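You operate a simulated robot arm through the tools that you are given. There is no shell and no other tool.

The job below is to be done with a simulated robot arm. You get a single attempt, and the scene is never put back.

## Task
Close the cell tap and the blue tap, then wipe up the mud splash with the grey cloth.
Fine: put the cloth back where it lay; no puddle. What is to be rubbed or washed off counts as gone when no trace of it is left.

It is judged by the outcome, as a careful person would: the job done as asked, and still so three seconds after it is handed in. It fails if anything else is knocked over, pushed out of place, dropped, spilled or broken. Flat cloth is picked up by pressing the open fingertips on it (5 to 10 N) and closing them slowly along it; thin cloth reads only 2 to 8 mm in the jaws.

## Robot
A 7-joint arm with a two-finger parallel gripper, fixed in place. Base frame: the origin is on the floor under the middle of its stand, x ahead of it, y to its left, z up; the work surface is at about z = 0.88. Units: m, rad, N and s.
It reaches about 1.479 m from its shoulder. Its first joint turns from -2.897 to 2.897 rad. Payload 4.4 kg.
The tool frame sits at the grasp point between the pads (the TCP): z along the fingers, y along the line on which they close. The tips reach 0.023 m beyond it. The gripper opens to 0.094 m. The fingers are 0.038 m wide and 0.01 m thick; the gripper's body (0.054 by 0.096 m) begins 0.039 m behind the TCP.
Orientation is told as [roll, pitch, yaw] about the base's x, y, z axes, in that order, counted from this pose: with the fingers straight down and closing along the base's y, the tool's x points along the base's -x, its y along +y and its z along -z.

## Interface
- The arm moves only by the tool servo_tool. Its argument "series" is a list of rows, each a list of 3 entries, a list of its own where there are three numbers: the gripper command, from -1 (fully open) to 1 (shut), values between in proportion, then the shift along the base's x, y, z in m, then the turn, a rotation vector about the base's x, y, z in rad. In form: [[hand, [tx, ty, tz], [wx, wy, wz]], ...]. A call has 1 to 20 rows; each row shifts and turns the commanded pose from where the row before left it. Rows are played at 5 a second. More than 0.05 m and 0.15 rad between two rows, or a gripper value outside its range, and nothing of the call is played. A pose out of reach is approached as far as the arm can. The call stops where the force on the tool passes 40 N (or 10 N more than at its start, if that is more) or the arm is blocked; 0.2 s more then pass. Each finger travels about 0.072 m/s and halts on what it meets, pressing with about 23 N; the grip force reading is that of the motor and also rises with nothing between the fingers. The clock runs only during rows and for 0.2 s after the last one: add rows that do not move to give the fingers time. It gives the time, the measured TCP pose, the force on the tool (base axes), the opening and the grip force at its end, in the units of the frame above (readings bear some noise), with the torque about the TCP (base axes, N m) and any sound that the robot's microphone picked up, and new pictures: "pictures" is both (left out), scene, wrist or none.
- Cameras (640 x 400 px; columns grow to the right, rows downward): "scene" is fixed at [0.3995, 0.4985, 1.4944]; the picture's right is [-0.81, -0.58, 0.00], its down [-0.34, 0.47, -0.81] and it looks along [0.47, -0.66, -0.58] (base axes); focal length 302 px, centre (320, 200). "wrist" rides on the gripper at [0.086, 0.016, -0.075] in the tool frame; the picture's right is [-0.18, 0.98, 0.00], its down [-0.58, -0.11, -0.81] and it looks along [-0.79, -0.15, 0.59] (tool axes); focal length 243 px, centre (320, 200). There is no depth. A picture from a camera that has moved, and an enlarged one, comes with that camera's place and axes in the base frame and with its lens.
- zoom(camera, box): a new picture of the part [left, top, right, bottom] of that camera's present view, enlarged. No time passes.
- hand_in(): hands the job in; it is judged then, once.

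Places have to be worked out from the pictures, the camera data and where the tool is seen. Open the gripper and draw the arm clear of the work before you hand the job in, unless the task says otherwise.

The tools are called as a command line: name --argument value ..., lists and objects as JSON in quotes. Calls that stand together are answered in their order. servo_tool: Moves the arm, as the interface text tells. Its arguments: {"type":"object","properties":{"series":{"type":"array"},"pictures":{"type":"string","enum":["both","scene","wrist","none"]}},"required":["series"]} The other tools are called the same way: zoom (camera, box) takes an enlarged picture of a part of a camera's view; hand_in () hands the job in.

At the start:

```text
time: 0.0
tcp_pos: [0.6405, -0.1296, 1.2892]
tool_rot: [0.001, -0.001, 0.0]
contact_force: [0.0, -0.3, 0.3]
ft_torque: [0.0, -0.01, 0.03]
opening: 0.0942
grip_force: 0.0
```

scene: 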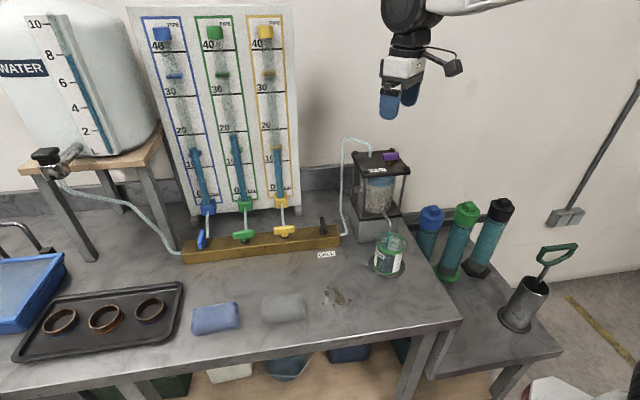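
wrist: 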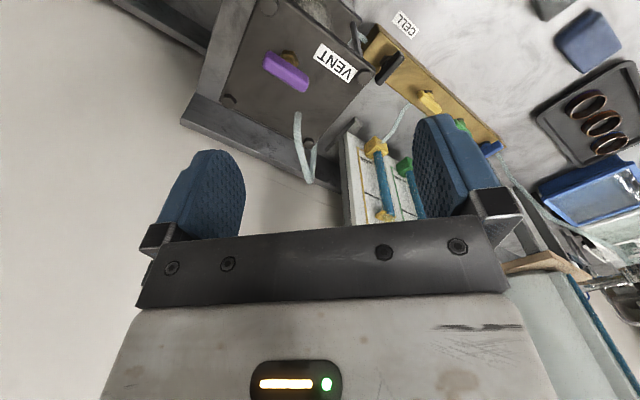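

I start by looking closely at the manifold, taps, cloths and splash before moving anything.

zoom --camera "scene" --box '[170, 180, 350, 290]'

zoom --camera "scene" --box '[180, 270, 380, 350]'

zoom --camera "scene" --box '[310, 130, 430, 290]'

zoom --camera "wrist" --box '[340, 0, 640, 180]'

```text
3.56 times, centred on (260, 235) of scene
camera zoom: at [0.3995, 0.4985, 1.4944], right [-0.81, -0.58, 0.0], down [-0.34, 0.47, -0.81], along [0.47, -0.66, -0.58], focal length 1073 px, centre (533, 76)
```

zoom: 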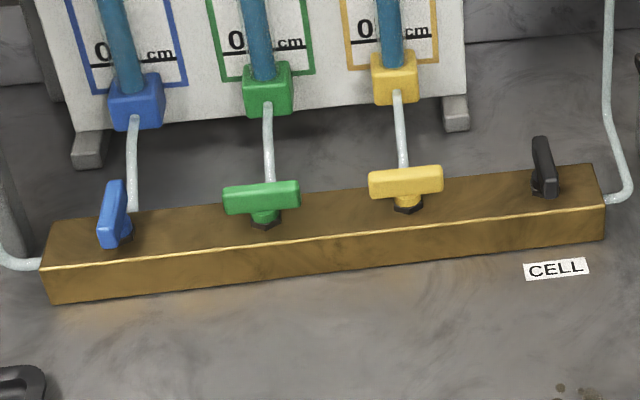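

```text
3.20 times, centred on (280, 310) of scene
camera zoom: at [0.3995, 0.4985, 1.4944], right [-0.81, -0.58, 0.0], down [-0.34, 0.47, -0.81], along [0.47, -0.66, -0.58], focal length 966 px, centre (448, -152)
```

zoom: 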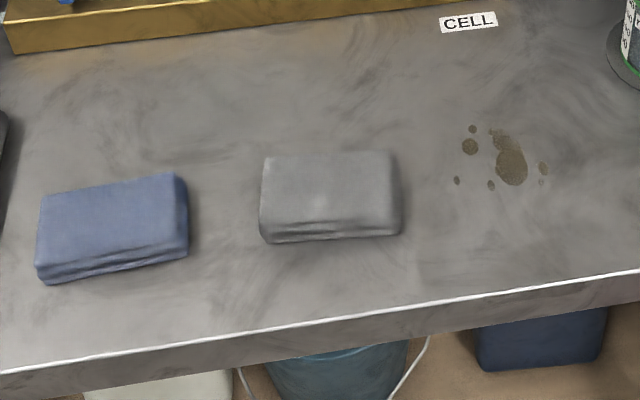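

```text
2.50 times, centred on (370, 210) of scene
camera zoom: at [0.3995, 0.4985, 1.4944], right [-0.81, -0.58, 0.0], down [-0.34, 0.47, -0.81], along [0.47, -0.66, -0.58], focal length 754 px, centre (195, 175)
```

zoom: 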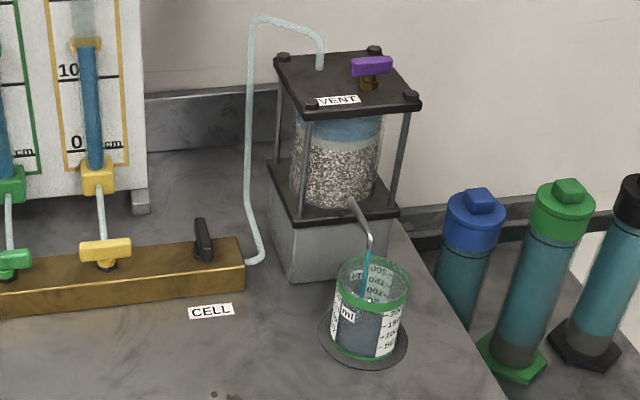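

```text
2.13 times, centred on (490, 90) of wrist
camera zoom: at [0.5524, -0.1135, 1.3644], right [0.18, 0.98, 0.0], down [0.58, -0.11, 0.81], along [0.79, -0.15, -0.59], focal length 518 px, centre (-43, 435)
```

zoom: 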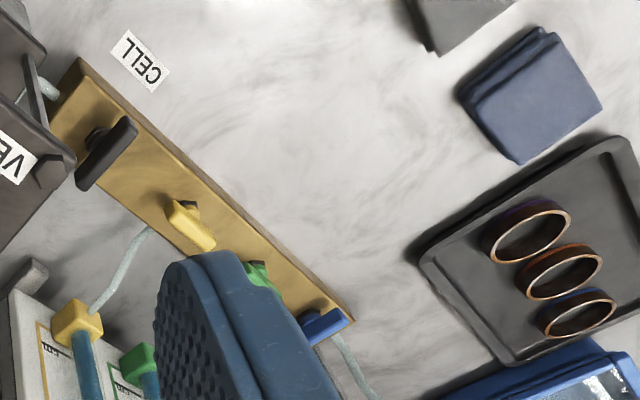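

The cell is running into the beaker, so the cell tap comes first. I judge the taps to be 0.11 m apart along a 45° line, with cell at about (0.766, -0.033) and blue at about (0.998, 0.201). The open handles lie across the manifold at about z = 0.943. I'll check the beaker level first, since zooming costs no time.

zoom --camera "scene" --box '[360, 190, 420, 285]'

zoom --camera "scene" --box '[300, 200, 360, 270]'

zoom --camera "scene" --box '[0, 0, 310, 215]'

```text
4.21 times, centred on (390, 238) of scene
camera zoom: at [0.3995, 0.4985, 1.4944], right [-0.81, -0.58, 0.0], down [-0.34, 0.47, -0.81], along [0.47, -0.66, -0.58], focal length 1270 px, centre (25, 42)
```

zoom: 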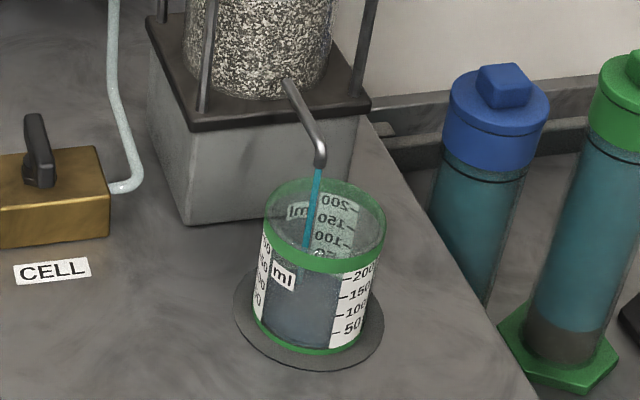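

```text
5.71 times, centred on (330, 235) of scene
camera zoom: at [0.3995, 0.4985, 1.4944], right [-0.81, -0.58, 0.0], down [-0.34, 0.47, -0.81], along [0.47, -0.66, -0.58], focal length 1724 px, centre (263, 0)
```

zoom: 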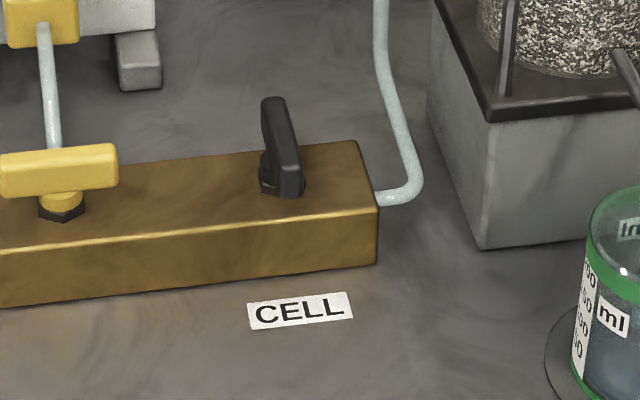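

```text
1.86 times, centred on (155, 108) of scene
camera zoom: at [0.3995, 0.4985, 1.4944], right [-0.81, -0.58, 0.0], down [-0.34, 0.47, -0.81], along [0.47, -0.66, -0.58], focal length 561 px, centre (627, 372)
```

zoom: 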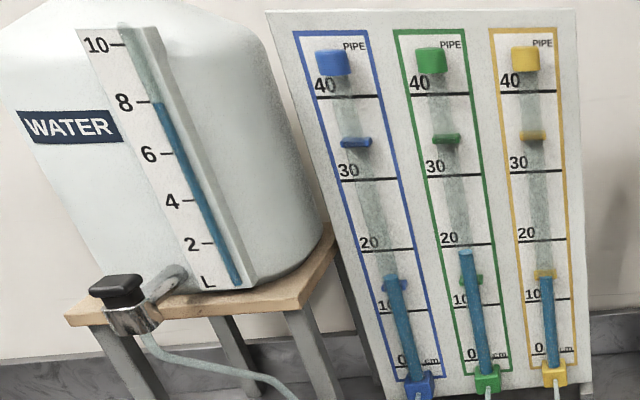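

The beaker still has room, and the black handle's centre works out at (0.768, -0.034), exactly across the manifold. I'll move over it at height, turn the hand to yaw -45° so the fingers close along the manifold, then come partway down.

servo_tool --series '[[-0.3, [0.0212, 0.016, 0], [0, 0, -0.131]], [-0.3, [0.0212, 0.016, 0], [0, 0, -0.131]], [-0.3, [0.0212, 0.016, 0], [0, 0, -0.131]], [-0.3, [0.0212, 0.016, 0], [0, 0, -0.131]], [-0.3, [0.0212, 0.016, -0.02], [0, 0, -0.131]], [-0.3, [0.0212, 0.016, -0.04], [0, 0, -0.131]], [-0.3, [0, 0, -0.05], [0, 0, 0]], [-0.3, [0, 0, -0.05], [0, 0, 0]], [-0.3, [0, 0, -0.03], [0, 0, 0]], [-0.3, [0, 0, 0], [0, 0, 0]]]'

```text
time: 2.2
tcp_pos: [0.7664, -0.0332, 1.0995]
tool_rot: [0.0, 0.0, -0.789]
contact_force: [-0.8, -0.6, 0.3]
ft_torque: [0.0, -0.01, -0.01]
opening: 0.0609
grip_force: 0.0
camera wrist: at [0.7173, 0.0397, 1.1737], right [0.83, 0.56, 0.0], down [0.33, -0.49, 0.81], along [0.45, -0.67, -0.59], focal length 243 px, centre (320, 200)
```

scene: 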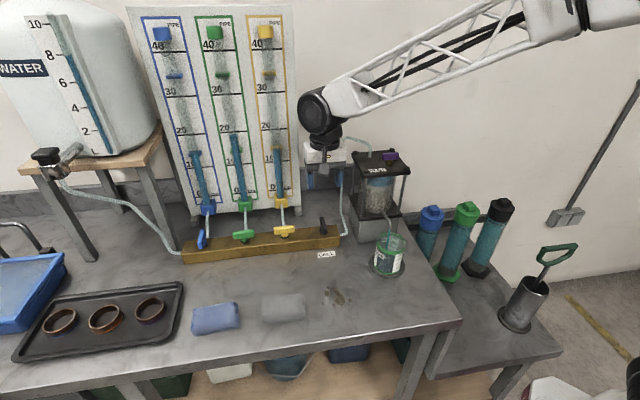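
wrist: 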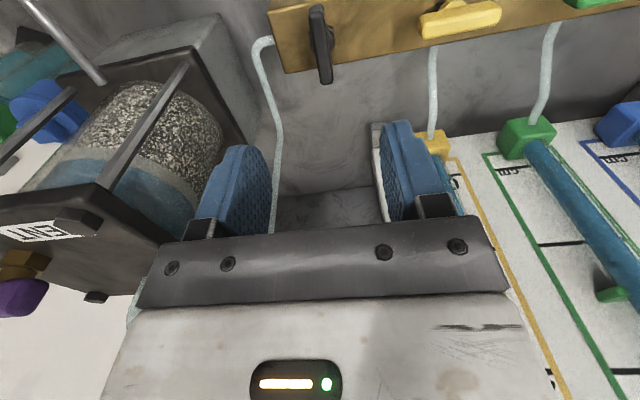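

The wrist picture puts the black handle between the fingers at about (0.767, -0.035), and the hose stands about 0.06 m off to the side. I'll descend with the tips just above the brass top and close on the handle.

servo_tool --series '[[-0.3, [0, 0, -0.05], [0, 0, 0]], [-0.3, [0, 0, -0.05], [0, 0, 0]], [-0.3, [0, 0, -0.035], [0, 0, 0]], [-0.3, [0, 0, -0.015], [0, 0, 0]], [-0.3, [0, 0, 0], [0, 0, 0]], [0.6, [0, 0, 0], [0, 0, 0]], [1, [0, 0, 0], [0, 0, 0]], [1, [0, 0, 0], [0, 0, 0]]]'

```text
time: 3.9
tcp_pos: [0.7665, -0.0312, 0.9496]
tool_rot: [0.002, -0.002, -0.785]
contact_force: [13.8, 9.1, -5.0]
ft_torque: [0.12, -0.04, 0.05]
opening: 0.0219
grip_force: 45.0
stopped in row 8: the force on the tool passed its limit at 41 N (the readings are from after the stop); the commanded pose is now the measured one
camera wrist: at [0.717, 0.0408, 1.0236], right [0.82, 0.57, 0.0], down [0.33, -0.49, 0.81], along [0.46, -0.66, -0.59], focal length 243 px, centre (320, 200)
```

scene: 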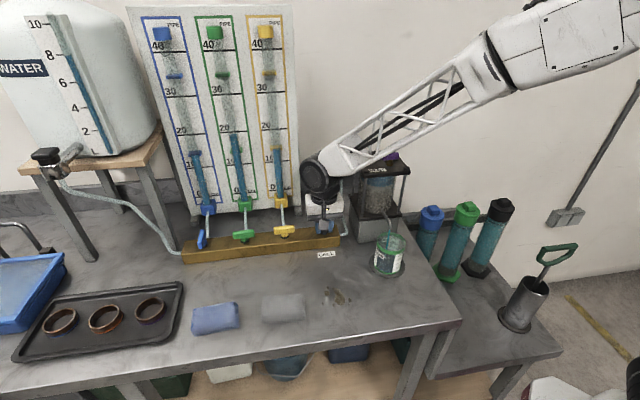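
wrist: 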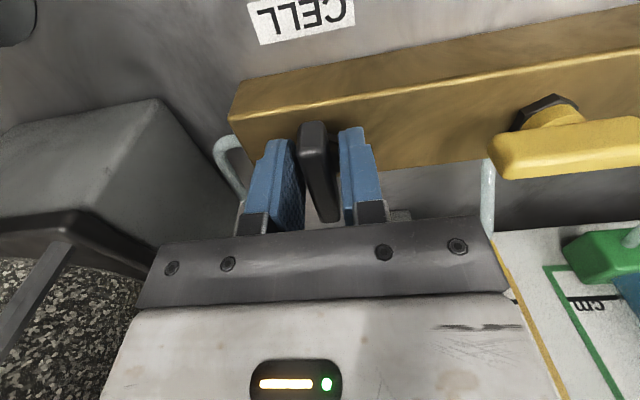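

The fingers are on the handle, with 22 mm between them and a sideways push towards +x+y. I'll ease the hand about 2 mm that way while it finishes closing.

servo_tool --series '[[0.5, [0.001, 0.001, 0], [0, 0, 0]], [0.6, [0.0005, 0.0005, 0], [0, 0, 0]], [0.7, [0, 0, 0], [0, 0, 0]]]' --pictures "wrist"

```text
time: 4.7
tcp_pos: [0.7679, -0.0316, 0.9495]
tool_rot: [0.0, 0.001, -0.785]
contact_force: [-17.0, -15.2, 5.0]
ft_torque: [-0.2, 0.62, -0.14]
opening: 0.0241
grip_force: 11.3
camera wrist: at [0.7181, 0.0417, 1.0236], right [0.83, 0.56, 0.0], down [0.33, -0.49, 0.81], along [0.46, -0.67, -0.59], focal length 243 px, centre (320, 200)
```

wrist: 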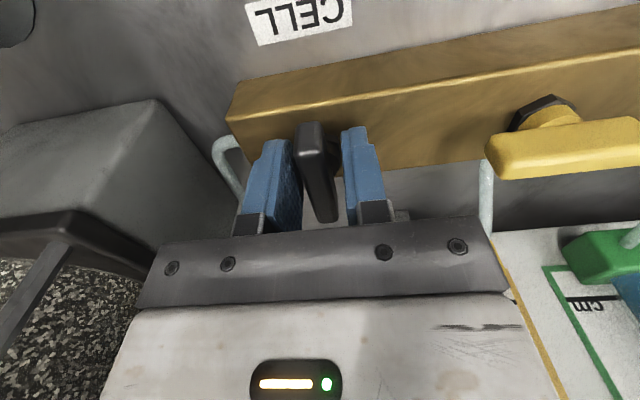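

Both fingers stop at about 22–24 mm, which matches the hex nut at the foot of the handle and not the bar itself. I'll open slightly, rise 8 mm to clear the nut, and close on the bar.

servo_tool --series '[[0.2, [-0.0005, -0.0005, 0], [0, 0, 0]], [0.2, [0, 0, 0.008], [0, 0, 0]], [0.2, [0, 0, 0], [0, 0, 0]], [0.5, [0, 0, 0], [0, 0, 0]], [0.7, [0, 0, 0], [0, 0, 0]], [0.8, [0, 0, 0], [0, 0, 0]]]' --pictures "wrist"

```text
time: 6.1
tcp_pos: [0.7676, -0.0299, 0.9579]
tool_rot: [0.001, -0.002, -0.786]
contact_force: [-7.4, -6.9, 2.4]
ft_torque: [-0.06, 0.25, -0.08]
opening: 0.0139
grip_force: 5.3
camera wrist: at [0.7174, 0.0412, 1.0323], right [0.83, 0.56, 0.0], down [0.33, -0.49, 0.81], along [0.46, -0.67, -0.59], focal length 243 px, centre (320, 200)
```

wrist: 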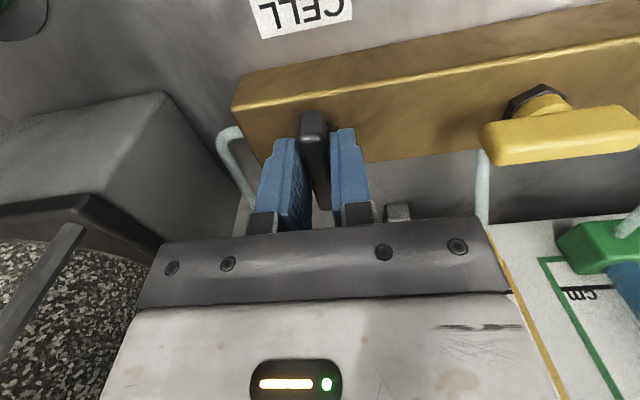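

The jaws now read 13.9 mm, so they are on the bar. I'll tighten and try a small clockwise turn to learn which way the tap goes.

servo_tool --series '[[1, [-0.0003, -0.0003, 0], [0, 0, 0]], [1, [0, 0, 0], [0, 0, -0.08]], [1, [0, 0, 0], [0, 0, -0.08]], [1, [0, 0, 0], [0, 0, 0]]]' --pictures "scene"

```text
time: 7.1
tcp_pos: [0.7672, -0.031, 0.9584]
tool_rot: [0.004, -0.002, -0.946]
contact_force: [10.5, 3.5, 2.6]
ft_torque: [0.81, 0.92, 0.05]
opening: 0.013
grip_force: 44.9
```

scene: 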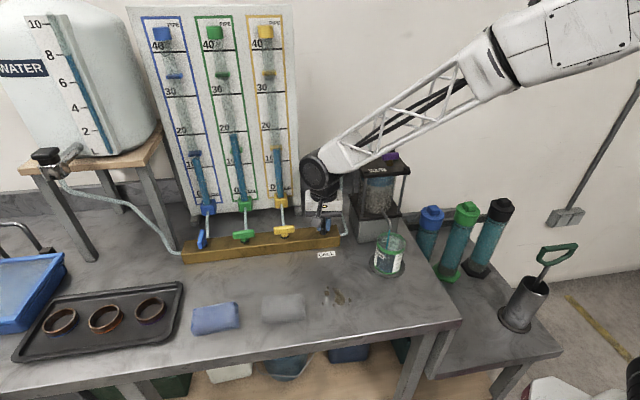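

The tap follows clockwise with almost no torque, so I'll continue the turn.

servo_tool --series '[[1, [0, 0, 0], [0, 0, -0.12]], [1, [0, 0, 0], [0, 0, -0.12]], [1, [0, 0, 0], [0, 0, -0.12]], [1, [0, 0, 0], [0, 0, -0.12]], [1, [0, 0, 0], [0, 0, -0.12]], [1, [0, 0, 0], [0, 0, -0.12]], [1, [0, 0, 0], [0, 0, 0]]]'

```text
time: 7.8
tcp_pos: [0.7684, -0.0311, 0.9576]
tool_rot: [0.006, 0.0, -1.203]
contact_force: [8.8, 7.4, -1.2]
ft_torque: [0.3, 0.65, 0.05]
opening: 0.0128
grip_force: 44.9
stopped in row 3: the force on the tool passed its limit at 44 N (the readings are from after the stop); the commanded pose is now the measured one
camera wrist: at [0.7524, 0.0561, 1.0322], right [0.98, 0.18, 0.0], down [0.1, -0.58, 0.81], along [0.15, -0.79, -0.59], focal length 243 px, centre (320, 200)
```

scene: 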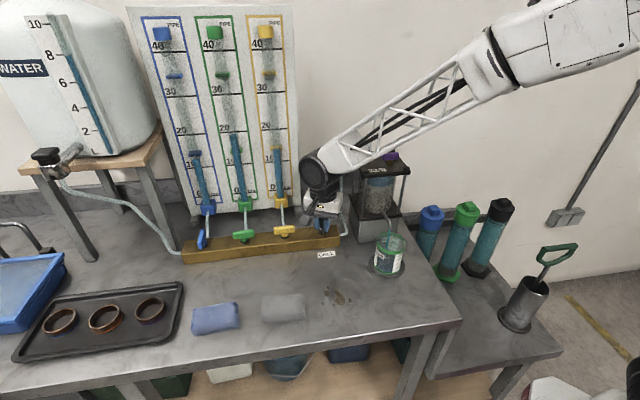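
wrist: 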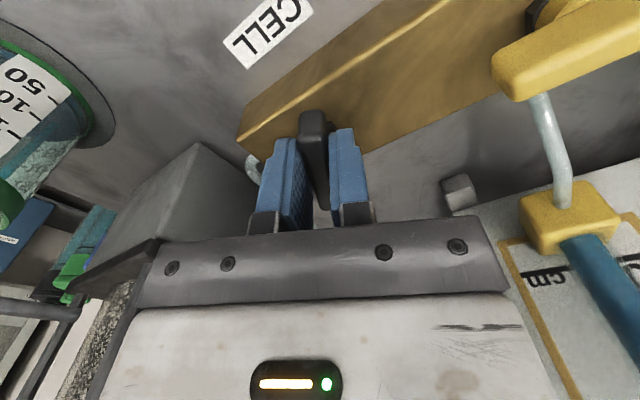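

The handle is following, with about 0.42 rad turned so far. The force comes from my pivot being roughly 2 mm off; I place the tap axis at about (0.770, -0.033). I'll loosen to a light grip, shift onto that axis, and keep turning in small steps.

servo_tool --series '[[0.75, [0.0004, 0.0, 0], [0, 0, 0]], [0.78, [0.0006, -0.001, 0], [0, 0, -0.04]], [0.78, [0.0004, -0.0006, 0], [0, 0, -0.08]], [0.78, [0, 0, 0], [0, 0, -0.08]], [0.78, [0, 0, 0], [0, 0, -0.08]], [0.78, [0, 0, 0], [0, 0, 0]]]'

```text
time: 8.6
tcp_pos: [0.7693, -0.0287, 0.9579]
tool_rot: [0.004, 0.0, -1.303]
contact_force: [-4.1, 13.9, 4.9]
ft_torque: [-0.57, 0.42, 0.03]
opening: 0.013
grip_force: 44.7
stopped in row 3: the force on the tool passed its limit at 43 N (the readings are from after the stop); the commanded pose is now the measured one
camera wrist: at [0.7617, 0.0573, 1.0323], right [1.0, 0.08, 0.0], down [0.05, -0.59, 0.81], along [0.07, -0.8, -0.59], focal length 243 px, centre (320, 200)
```

scene: 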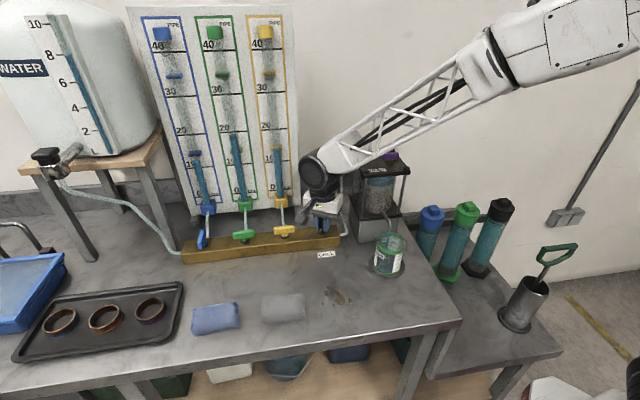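
wrist: 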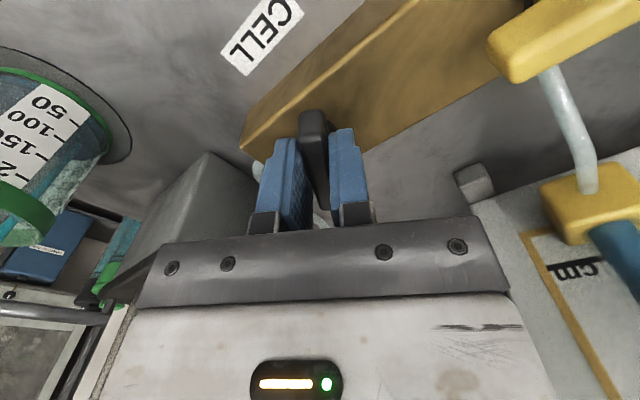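

Comparing the readings, the measured tool path is a small circle: the bar is held about 5 mm off the axis, which I now place at (0.771, -0.033). I'll loosen to a 1 mm slack and follow that circle while turning.

servo_tool --series '[[0.68, [0, 0, 0], [0, 0, 0]], [0.68, [0, 0, 0], [0, 0, 0]], [0.68, [0.0005, 0, 0], [0, 0, -0.1]], [0.68, [0.0005, 0, 0], [0, 0, -0.1]], [0.68, [0.0005, 0, 0], [0, 0, -0.1]], [0.68, [0, 0, 0], [0, 0, 0]]]'

```text
time: 9.9
tcp_pos: [0.7717, -0.0304, 0.958]
tool_rot: [0.003, -0.001, -1.604]
contact_force: [-0.3, 0.9, 0.0]
ft_torque: [0.03, 0.01, 0.01]
opening: 0.0152
grip_force: 0.1
camera wrist: at [0.7896, 0.055, 1.0325], right [0.98, -0.22, 0.0], down [-0.13, -0.58, 0.81], along [-0.17, -0.79, -0.59], focal length 243 px, centre (320, 200)
```

scene: 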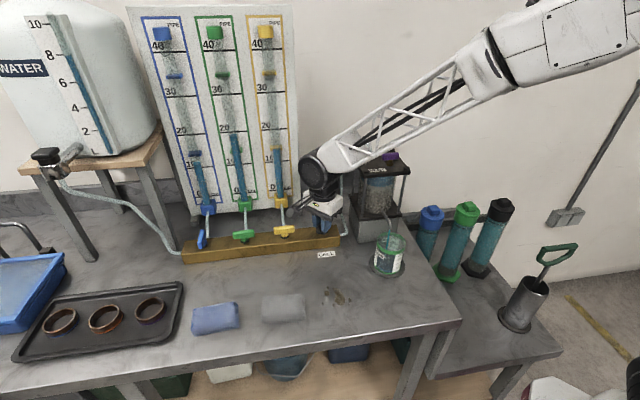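
wrist: 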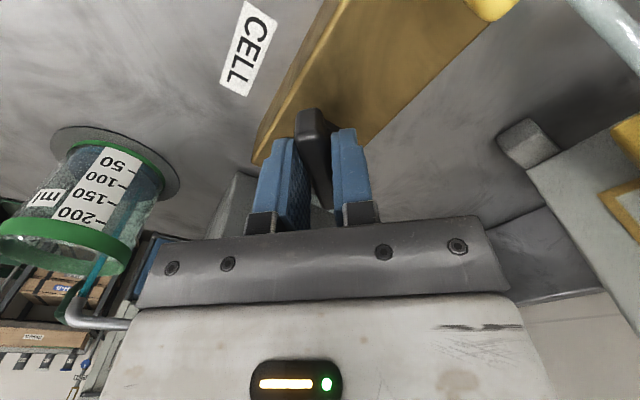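

No force at all now, and the bar still turns with the fingers. I'll carry on to yaw -135°, which puts the handle along the manifold.

servo_tool --series '[[0.68, [0.0005, -0.0001, 0], [0, 0, -0.1]], [0.68, [0.0005, -0.0001, 0], [0, 0, -0.1]], [0.68, [0.0005, -0.0001, 0], [0, 0, -0.1]], [0.68, [0.0004, -0.0002, 0], [0, 0, -0.1]], [0.68, [0.0004, -0.0002, 0], [0, 0, -0.09]], [0.68, [0.0004, -0.0002, 0], [0, 0, -0.09]], [0.68, [0.0003, -0.0003, 0], [0, 0, -0.09]], [0.68, [0.0003, -0.0003, 0], [0, 0, -0.08]], [0.68, [0, 0, 0], [0, 0, 0]]]'

```text
time: 11.9
tcp_pos: [0.7739, -0.032, 0.9579]
tool_rot: [0.003, -0.002, -2.356]
contact_force: [0.1, -0.5, -0.5]
ft_torque: [-0.04, 0.01, -0.02]
opening: 0.0151
grip_force: 0.6
camera wrist: at [0.8466, 0.0181, 1.0328], right [0.57, -0.82, 0.0], down [-0.49, -0.33, 0.81], along [-0.66, -0.46, -0.59], focal length 243 px, centre (320, 200)
```

scene: 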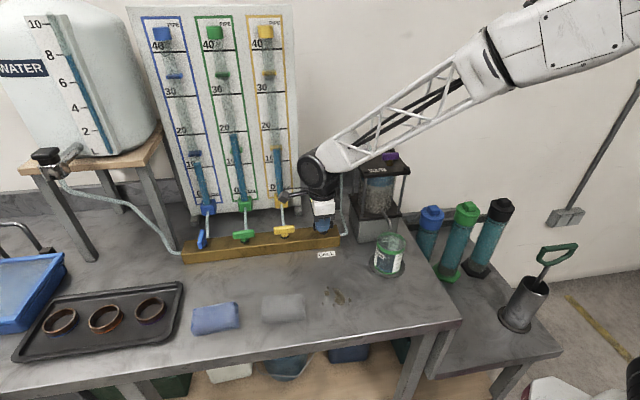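
wrist: 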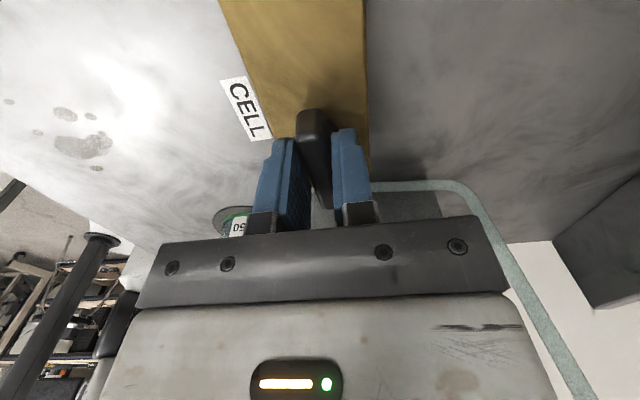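

The handle now lies along the manifold. I'll check whether the stream into the beaker has stopped.

zoom --camera "scene" --box '[360, 190, 420, 285]'

zoom --camera "scene" --box '[180, 140, 350, 270]'

```text
4.21 times, centred on (390, 238) of scene
camera zoom: at [0.3995, 0.4985, 1.4944], right [-0.81, -0.58, 0.0], down [-0.34, 0.47, -0.81], along [0.47, -0.66, -0.58], focal length 1270 px, centre (25, 42)
```

zoom: 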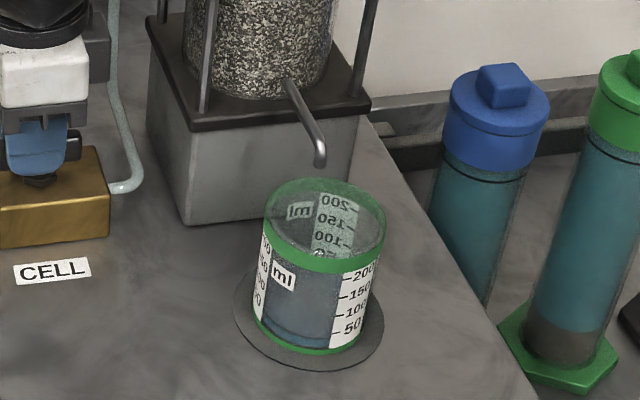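

```text
3.08 times, centred on (265, 205) of scene
camera zoom: at [0.3995, 0.4985, 1.4944], right [-0.81, -0.58, 0.0], down [-0.34, 0.47, -0.81], along [0.47, -0.66, -0.58], focal length 928 px, centre (489, 185)
```

zoom: 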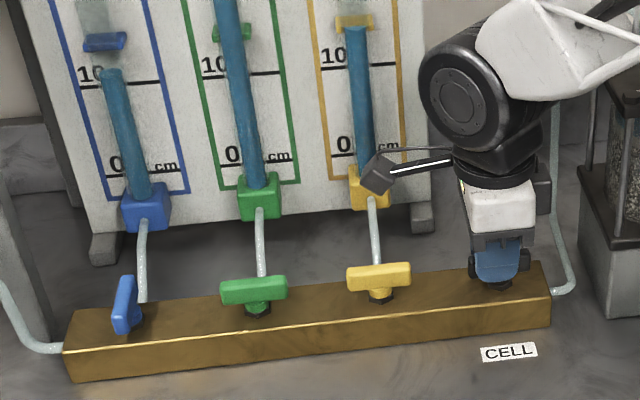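

The stream has stopped. I'll close lightly once so the handle squares up exactly with the manifold, then release and rise straight up.

servo_tool --series '[[0.74, [0, 0, 0], [0, 0, 0]], [0.8, [0, 0, 0], [0, 0, 0]], [0.8, [0, 0, 0], [0, 0, -0.01]], [0.4, [0, 0, 0], [0, 0, 0]], [0.2, [0, 0, 0], [0, 0, 0]], [0.2, [0, 0, 0.02], [0, 0, 0]], [0.2, [0, 0, 0.04], [0, 0, 0]], [0.2, [0, 0, 0.04], [0, 0, 0]], [0.2, [0, 0, 0], [0, 0, 0]]]'

```text
time: 13.9
tcp_pos: [0.7734, -0.0306, 1.0573]
tool_rot: [0.004, 0.001, -2.363]
contact_force: [-0.3, -0.8, 0.2]
ft_torque: [-0.01, -0.02, -0.01]
opening: 0.0375
grip_force: 0.1
camera wrist: at [0.8466, 0.0188, 1.1329], right [0.56, -0.83, 0.0], down [-0.49, -0.33, 0.81], along [-0.67, -0.45, -0.59], focal length 243 px, centre (320, 200)
```

scene: 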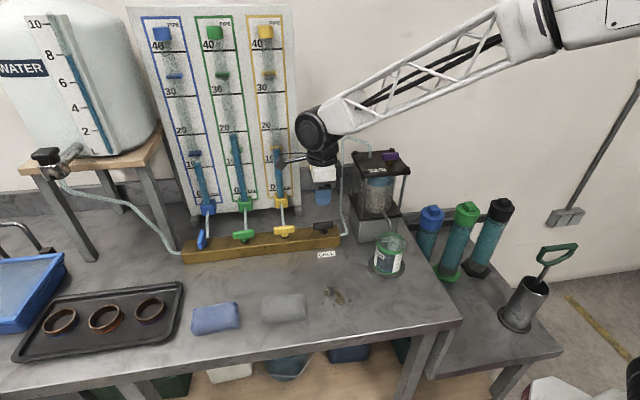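
wrist: 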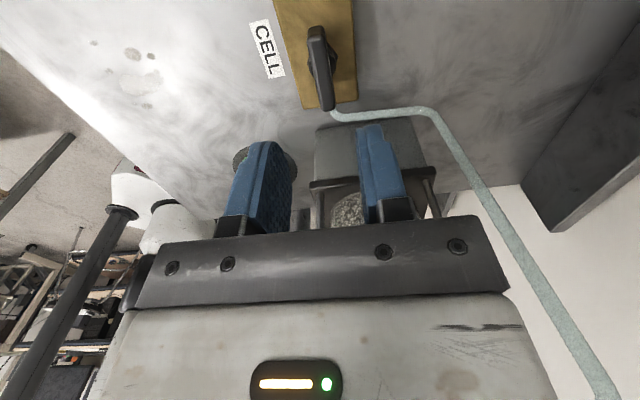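

The cell handle is along the manifold and the tap is shut. By the 0.11 m spacing, the blue tap axis is at about (1.003, 0.200), so I travel there at this height while turning back to yaw -45°.

servo_tool --series '[[0.2, [0.0209, 0.021, 0.01], [0, 0, 0.1434]], [0, [0.0209, 0.021, 0], [0, 0, 0.1434]], [-0.3, [0.0209, 0.021, 0], [0, 0, 0.1434]], [-0.3, [0.0209, 0.021, 0], [0, 0, 0.1434]], [-0.3, [0.0209, 0.021, 0], [0, 0, 0.1434]], [-0.3, [0.0209, 0.021, 0], [0, 0, 0.1434]], [-0.3, [0.0209, 0.021, 0], [0, 0, 0.1434]], [-0.3, [0.0209, 0.021, 0], [0, 0, 0.1434]], [-0.3, [0.0209, 0.021, 0], [0, 0, 0.1434]], [-0.3, [0.0209, 0.021, 0], [0, 0, 0.1434]], [-0.3, [0.0209, 0.021, 0], [0, 0, 0.1434]], [-0.3, [0, 0, 0], [0, 0, 0]]]'

```text
time: 16.6
tcp_pos: [1.0048, 0.1992, 1.0678]
tool_rot: [0.005, 0.0, -0.783]
contact_force: [-0.4, 0.2, 0.3]
ft_torque: [-0.01, 0.02, 0.0]
opening: 0.0612
grip_force: 0.2
camera wrist: at [0.9548, 0.2722, 1.1418], right [0.82, 0.57, 0.0], down [0.33, -0.49, 0.81], along [0.46, -0.66, -0.59], focal length 243 px, centre (320, 200)
```

scene: 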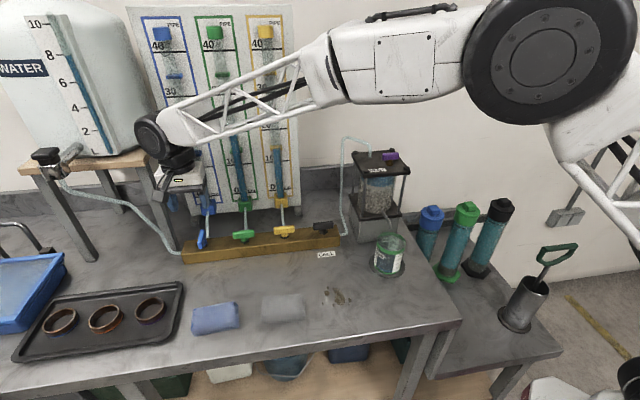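
wrist: 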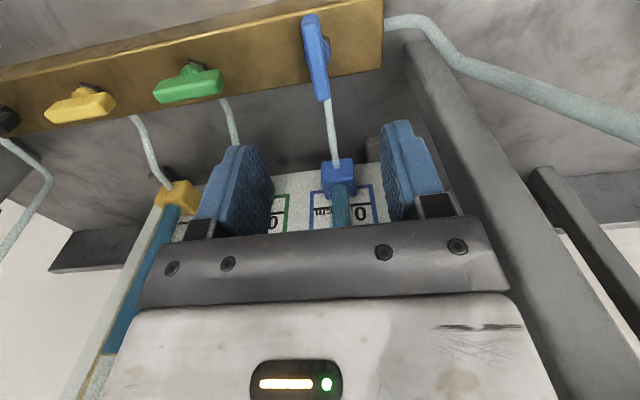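

Blue's handle sits centred between the fingers in the wrist view. A grey beam shows at the right of that picture, so I'll look closer before descending.

zoom --camera "wrist" --box '[280, 0, 640, 240]'

zoom --camera "scene" --box '[20, 120, 300, 290]'

```text
1.67 times, centred on (460, 120) of wrist
camera zoom: at [0.9548, 0.2722, 1.1418], right [0.82, 0.57, 0.0], down [0.33, -0.49, 0.81], along [0.46, -0.66, -0.59], focal length 404 px, centre (87, 333)
```

zoom: 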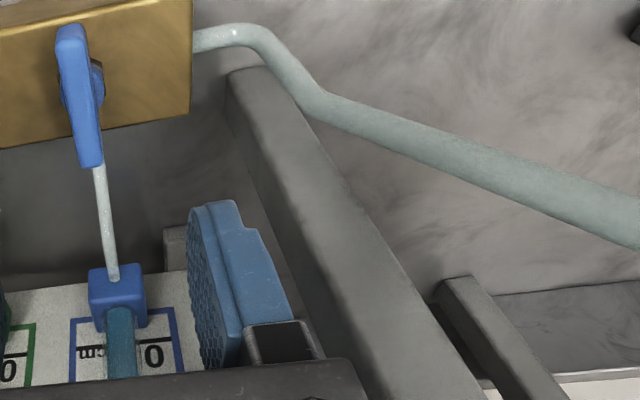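

```text
2.29 times, centred on (160, 205) of scene
camera zoom: at [0.3995, 0.4985, 1.4944], right [-0.81, -0.58, 0.0], down [-0.34, 0.47, -0.81], along [0.47, -0.66, -0.58], focal length 690 px, centre (686, 189)
```

zoom: 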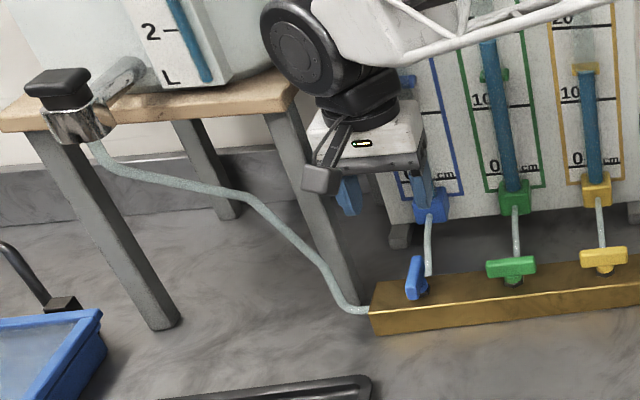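

The beam is a tank-stand leg at about (1.083–1.097, 0.236–0.253). At the end of a clockwise turn from here the wrist camera would come very close to it. I'll rise a little and turn the hand half round, so the same clockwise turn runs from yaw +135° to +45° with the camera over the free side.

servo_tool --series '[[-0.3, [0, 0, 0.02], [0, 0, 0.15]], [-0.3, [0, 0, 0], [0, 0, 0.15]], [-0.3, [0, 0, 0], [0, 0, 0.15]], [-0.3, [0, 0, 0], [0, 0, 0.15]], [-0.3, [0, 0, 0], [0, 0, 0.15]], [-0.3, [0, 0, 0], [0, 0, 0.15]], [-0.3, [0, 0, 0], [0, 0, 0.15]], [-0.3, [0, 0, 0], [0, 0, 0.15]], [-0.3, [0, 0, 0], [0, 0, 0.15]], [-0.3, [0, 0, 0], [0, 0, 0.15]], [-0.3, [0, 0, 0], [0, 0, 0.15]]]'

```text
time: 18.9
tcp_pos: [1.0041, 0.1976, 1.0875]
tool_rot: [0.004, 0.0, 0.867]
contact_force: [1.0, 0.5, 0.0]
ft_torque: [0.02, -0.01, 0.0]
opening: 0.0609
grip_force: 0.0
camera wrist: at [0.936, 0.143, 1.162], right [-0.63, 0.78, 0.0], down [0.46, 0.37, 0.81], along [0.62, 0.51, -0.59], focal length 243 px, centre (320, 200)
```

scene: 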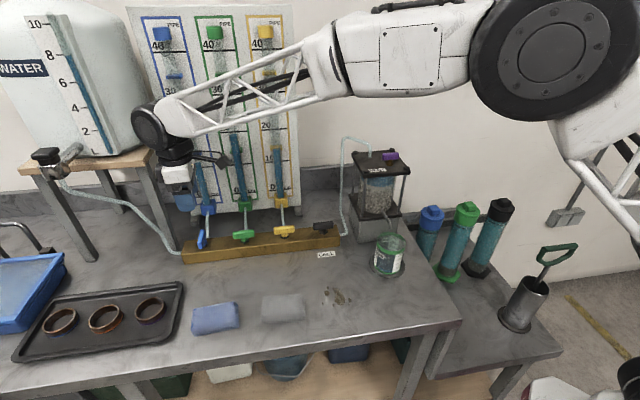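
wrist: 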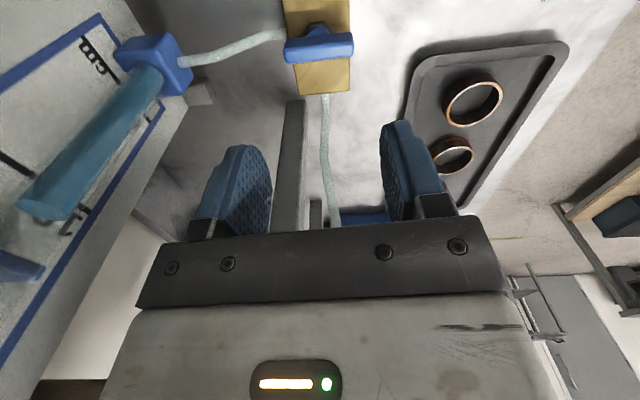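

All clear so far, with no contact and the camera over the green side. I'll finish the turn to yaw +135°.

servo_tool --series '[[-0.3, [0, 0, 0], [0, 0, 0.149]], [-0.3, [0, 0, 0], [0, 0, 0.149]], [-0.3, [0, 0, 0], [0, 0, 0.149]], [-0.3, [0, 0, 0], [0, 0, 0.149]], [-0.3, [0, 0, 0], [0, 0, 0.149]], [-0.3, [0, 0, 0], [0, 0, 0.149]], [-0.3, [0, 0, 0], [0, 0, 0.149]], [-0.3, [0, 0, 0], [0, 0, 0.149]], [-0.3, [0, 0, 0], [0, 0, 0.149]], [-0.3, [0, 0, 0], [0, 0, 0.149]], [-0.3, [0, 0, 0], [0, 0, 0]]]'

```text
time: 21.4
tcp_pos: [1.0037, 0.1984, 1.087]
tool_rot: [0.004, 0.0, 2.355]
contact_force: [-0.1, 0.1, 0.9]
ft_torque: [0.01, 0.02, -0.01]
opening: 0.0607
grip_force: 0.1
camera wrist: at [1.0539, 0.1259, 1.1624], right [-0.83, -0.56, 0.0], down [-0.33, 0.49, 0.81], along [-0.46, 0.66, -0.59], focal length 243 px, centre (320, 200)
```

scene: 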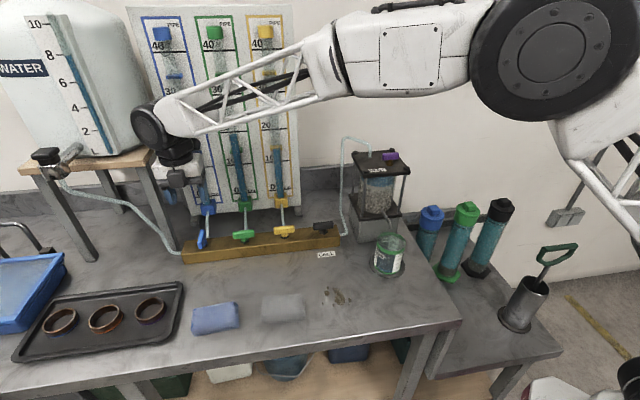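
wrist: 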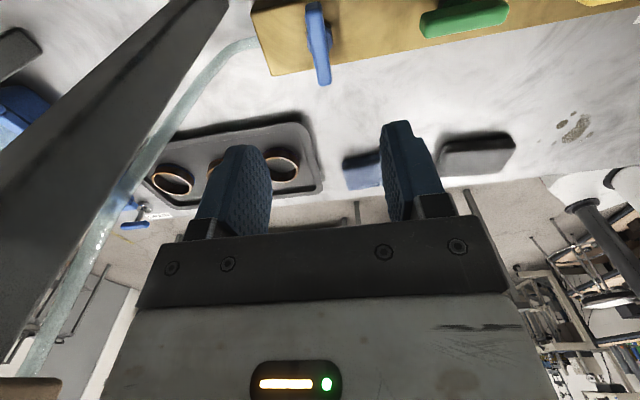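

The hand is now at yaw +135° with the handle centred between the fingers and the camera clear of pipe and leg. I'll descend to z = 0.958 and close to a loose 15 mm around the bar.

servo_tool --series '[[-0.3, [0, 0, -0.045], [0, 0, 0]], [-0.3, [0, 0, -0.045], [0, 0, 0]], [-0.3, [0, 0, -0.039], [0, 0, 0]], [0, [0, 0, 0], [0, 0, 0]], [0.5, [0, 0, 0], [0, 0, 0]], [0.6, [0, 0, 0], [0, 0, 0]], [0.68, [0, 0, 0], [0, 0, 0]], [0.68, [0, 0, 0], [0, 0, 0]]]'

```text
time: 23.1
tcp_pos: [1.0002, 0.1991, 0.9593]
tool_rot: [0.003, 0.001, 2.352]
contact_force: [3.0, 1.4, -0.6]
ft_torque: [0.0, -0.08, 0.04]
opening: 0.0164
grip_force: 1.2
camera wrist: at [1.0507, 0.1262, 1.0335], right [-0.83, -0.56, 0.0], down [-0.33, 0.49, 0.81], along [-0.46, 0.66, -0.59], focal length 243 px, centre (320, 200)
```

scene: 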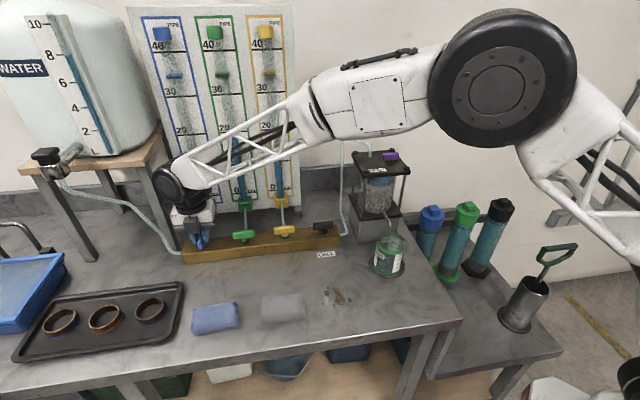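
wrist: 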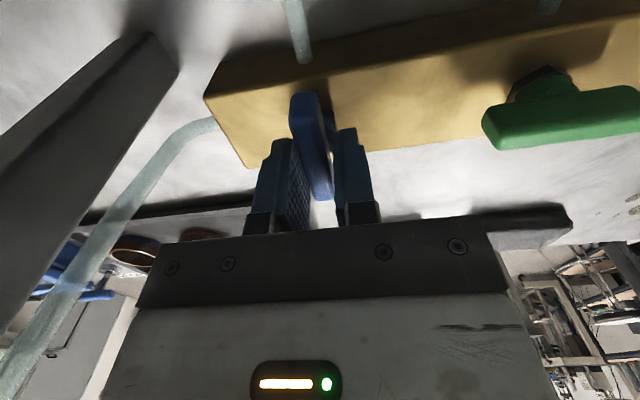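

The bar sits nearer the +m finger, so the hand needs to come about 1.5 mm towards +x+y. I'll do that and start the clockwise turn gently.

servo_tool --series '[[0.66, [0.001, 0.001, 0], [0, 0, 0]], [0.68, [0, 0, 0], [0, 0, -0.06]], [0.68, [0, 0, 0], [0, 0, -0.08]], [0.68, [0, 0, 0], [0, 0, -0.08]], [0.68, [0, 0, 0], [0, 0, 0]]]' --pictures "wrist"

```text
time: 24.4
tcp_pos: [1.0052, 0.1997, 0.9588]
tool_rot: [0.004, 0.0, 2.134]
contact_force: [-1.5, -0.2, -0.8]
ft_torque: [0.01, 0.02, -0.02]
opening: 0.0152
grip_force: 0.1
camera wrist: at [1.0371, 0.1179, 1.0334], right [-0.93, -0.37, 0.0], down [-0.22, 0.55, 0.81], along [-0.3, 0.75, -0.59], focal length 243 px, centre (320, 200)
```

wrist: 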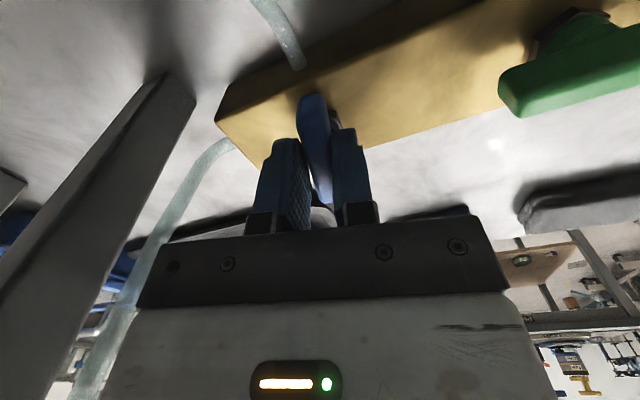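

Negligible force, and the bar stays between the pads, so it is following. I'll continue clockwise.

servo_tool --series '[[0.68, [0, 0, 0], [0, 0, -0.1]], [0.68, [0, 0, 0], [0, 0, -0.1]], [0.68, [0, 0, 0], [0, 0, -0.1]], [0.68, [0, 0, 0], [0, 0, -0.1]], [0.68, [0, 0, 0], [0, 0, -0.1]], [0.68, [0, 0, 0], [0, 0, 0]]]' --pictures "wrist"

```text
time: 25.8
tcp_pos: [1.003, 0.1987, 0.9579]
tool_rot: [0.003, -0.001, 1.634]
contact_force: [-1.5, -0.3, 0.2]
ft_torque: [0.02, 0.02, -0.01]
opening: 0.0154
grip_force: 0.6
camera wrist: at [0.9944, 0.1121, 1.0332], right [-0.99, 0.12, 0.0], down [0.07, 0.59, 0.81], along [0.1, 0.8, -0.59], focal length 243 px, centre (320, 200)
```

wrist: 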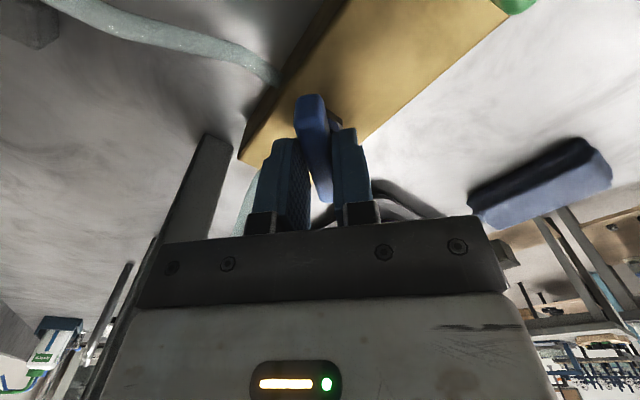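

It turns freely. I'll take it the rest of the way to yaw +45°.

servo_tool --series '[[0.68, [0, 0, 0], [0, 0, -0.1]], [0.68, [0, 0, 0], [0, 0, -0.1]], [0.68, [0, 0, 0], [0, 0, -0.1]], [0.68, [0, 0, 0], [0, 0, -0.1]], [0.68, [0, 0, 0], [0, 0, -0.1]], [0.68, [0, 0, 0], [0, 0, -0.1]], [0.68, [0, 0, 0], [0, 0, -0.1]], [0.68, [0, 0, 0], [0, 0, -0.1]], [0.68, [0, 0, 0], [0, 0, -0.05]], [0.68, [0, 0, 0], [0, 0, 0]]]'

```text
time: 27.9
tcp_pos: [1.0053, 0.1989, 0.9589]
tool_rot: [0.004, 0.0, 0.784]
contact_force: [0.0, -0.2, -0.5]
ft_torque: [0.01, -0.02, 0.04]
opening: 0.0152
grip_force: 0.8
camera wrist: at [0.9321, 0.1495, 1.0333], right [-0.56, 0.83, 0.0], down [0.49, 0.33, 0.81], along [0.66, 0.46, -0.59], focal length 243 px, centre (320, 200)
```

scene: 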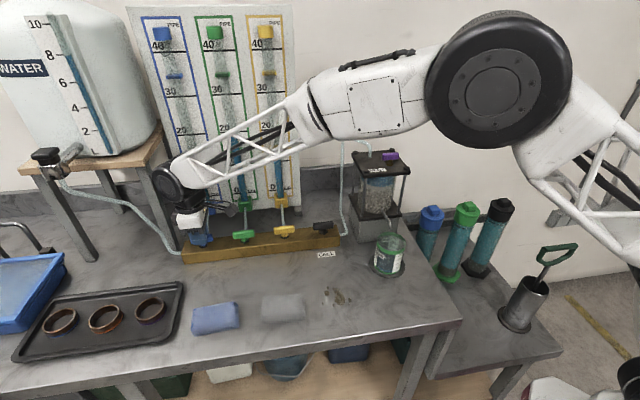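
wrist: 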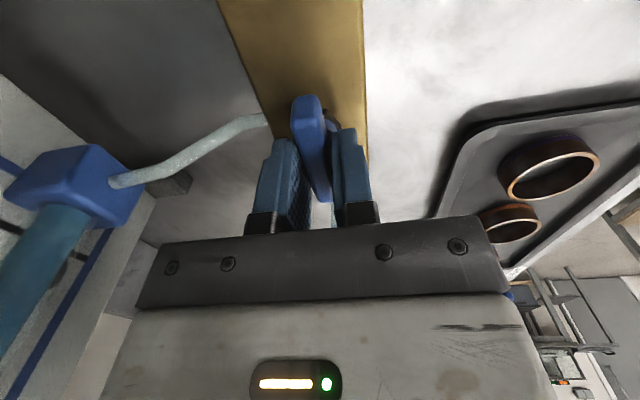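

Blue's handle now lies along the manifold. I'll square it with a light close, release, and rise straight up.

servo_tool --series '[[0.74, [0, 0, 0], [0, 0, 0]], [0.8, [0, 0, 0], [0, 0, 0]], [0.8, [0, 0, 0], [0, 0, 0]], [0.4, [0, 0, 0], [0, 0, 0]], [0.3, [0, 0, 0], [0, 0, 0]], [0.3, [0, 0, 0.02], [0, 0, 0]], [0.3, [0, 0, 0.04], [0, 0, 0]], [0.3, [0, 0, 0.05], [0, 0, 0]], [0.3, [0, 0, 0.05], [0, 0, 0]], [0.3, [0, 0, 0], [0, 0, 0]]]'

```text
time: 30.1
tcp_pos: [1.0042, 0.1995, 1.1189]
tool_rot: [0.006, -0.001, 0.786]
contact_force: [0.8, 0.5, 0.5]
ft_torque: [-0.02, -0.01, 0.0]
opening: 0.033
grip_force: 0.0
camera wrist: at [0.932, 0.1494, 1.1934], right [-0.56, 0.83, 0.0], down [0.49, 0.33, 0.81], along [0.66, 0.46, -0.59], focal length 243 px, centre (320, 200)
```

scene: 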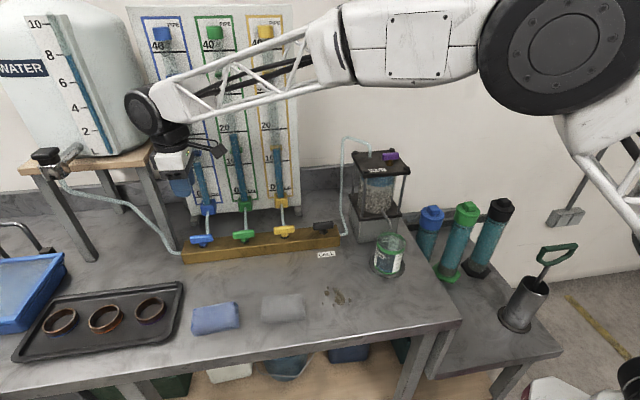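
wrist: 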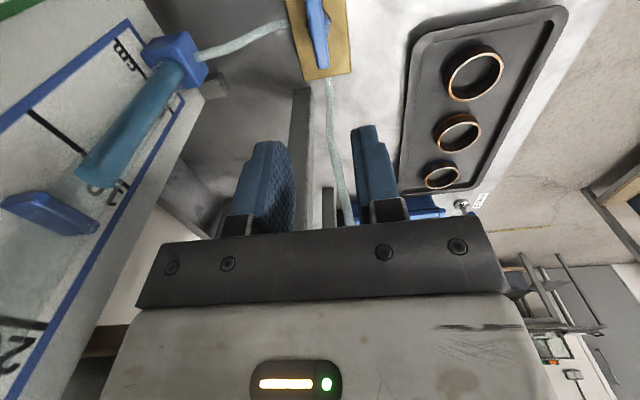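

Both handles are now along the manifold. While I'm here I'll check the pipe levels and the bench around the manifold for drips, then move over the grey cloth at about (0.709, 0.207).

servo_tool --series '[[0.0, [-0.045, 0.001, 0.02], [0, 0, 0]], [-0.5, [-0.05, 0.001, 0], [0, 0, 0]], [-1, [-0.05, 0.001, 0], [0, 0, -0.02]], [-1, [-0.05, 0.001, 0], [0, 0, -0.02]], [-1, [-0.05, 0.001, -0.01], [0, 0, 0]], [-1, [-0.05, 0.001, -0.04], [0, 0, 0]], [-1, [0, 0, -0.02], [0, 0, 0]], [-1, [0, 0, 0], [0, 0, 0]]]'

```text
refused: row 5 steps farther than a row can; nothing moved
```

The row was slightly too long. I'm resending it with shorter steps; nothing has moved, so the picture is as before.

servo_tool --series '[[0.0, [-0.044, 0.001, 0.02], [0, 0, 0]], [-0.5, [-0.049, 0.001, 0], [0, 0, 0]], [-1, [-0.049, 0.001, 0], [0, 0, -0.02]], [-1, [-0.049, 0.001, 0], [0, 0, -0.02]], [-1, [-0.049, 0.001, 0], [0, 0, 0]], [-1, [-0.049, 0.001, 0], [0, 0, 0]], [-1, [-0.005, 0, -0.04], [0, 0, 0]], [-1, [0, 0, -0.03], [0, 0, 0]], [-1, [0, 0, 0], [0, 0, 0]]]'

```text
time: 32.1
tcp_pos: [0.7124, 0.2052, 1.0662]
tool_rot: [0.004, 0.001, 0.746]
contact_force: [0.2, 0.0, 0.8]
ft_torque: [0.0, 0.0, 0.03]
opening: 0.0943
grip_force: 0.1
camera wrist: at [0.6372, 0.1573, 1.1416], right [-0.53, 0.85, 0.0], down [0.5, 0.31, 0.81], along [0.68, 0.43, -0.59], focal length 243 px, centre (320, 200)
```

scene: 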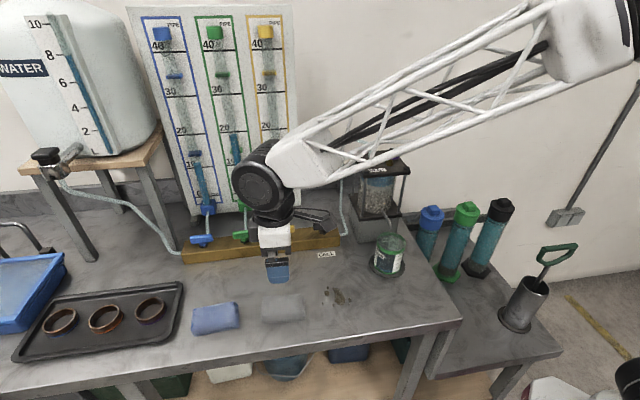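
wrist: 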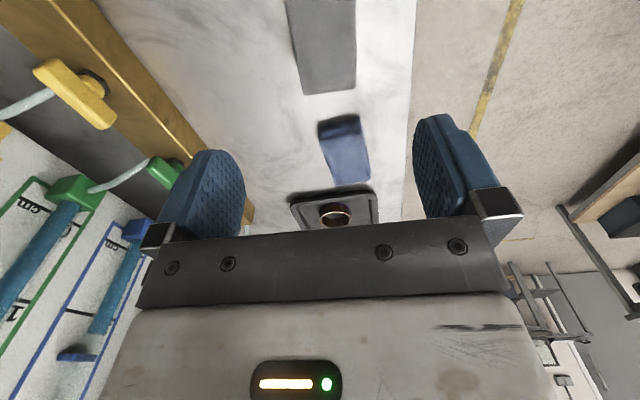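

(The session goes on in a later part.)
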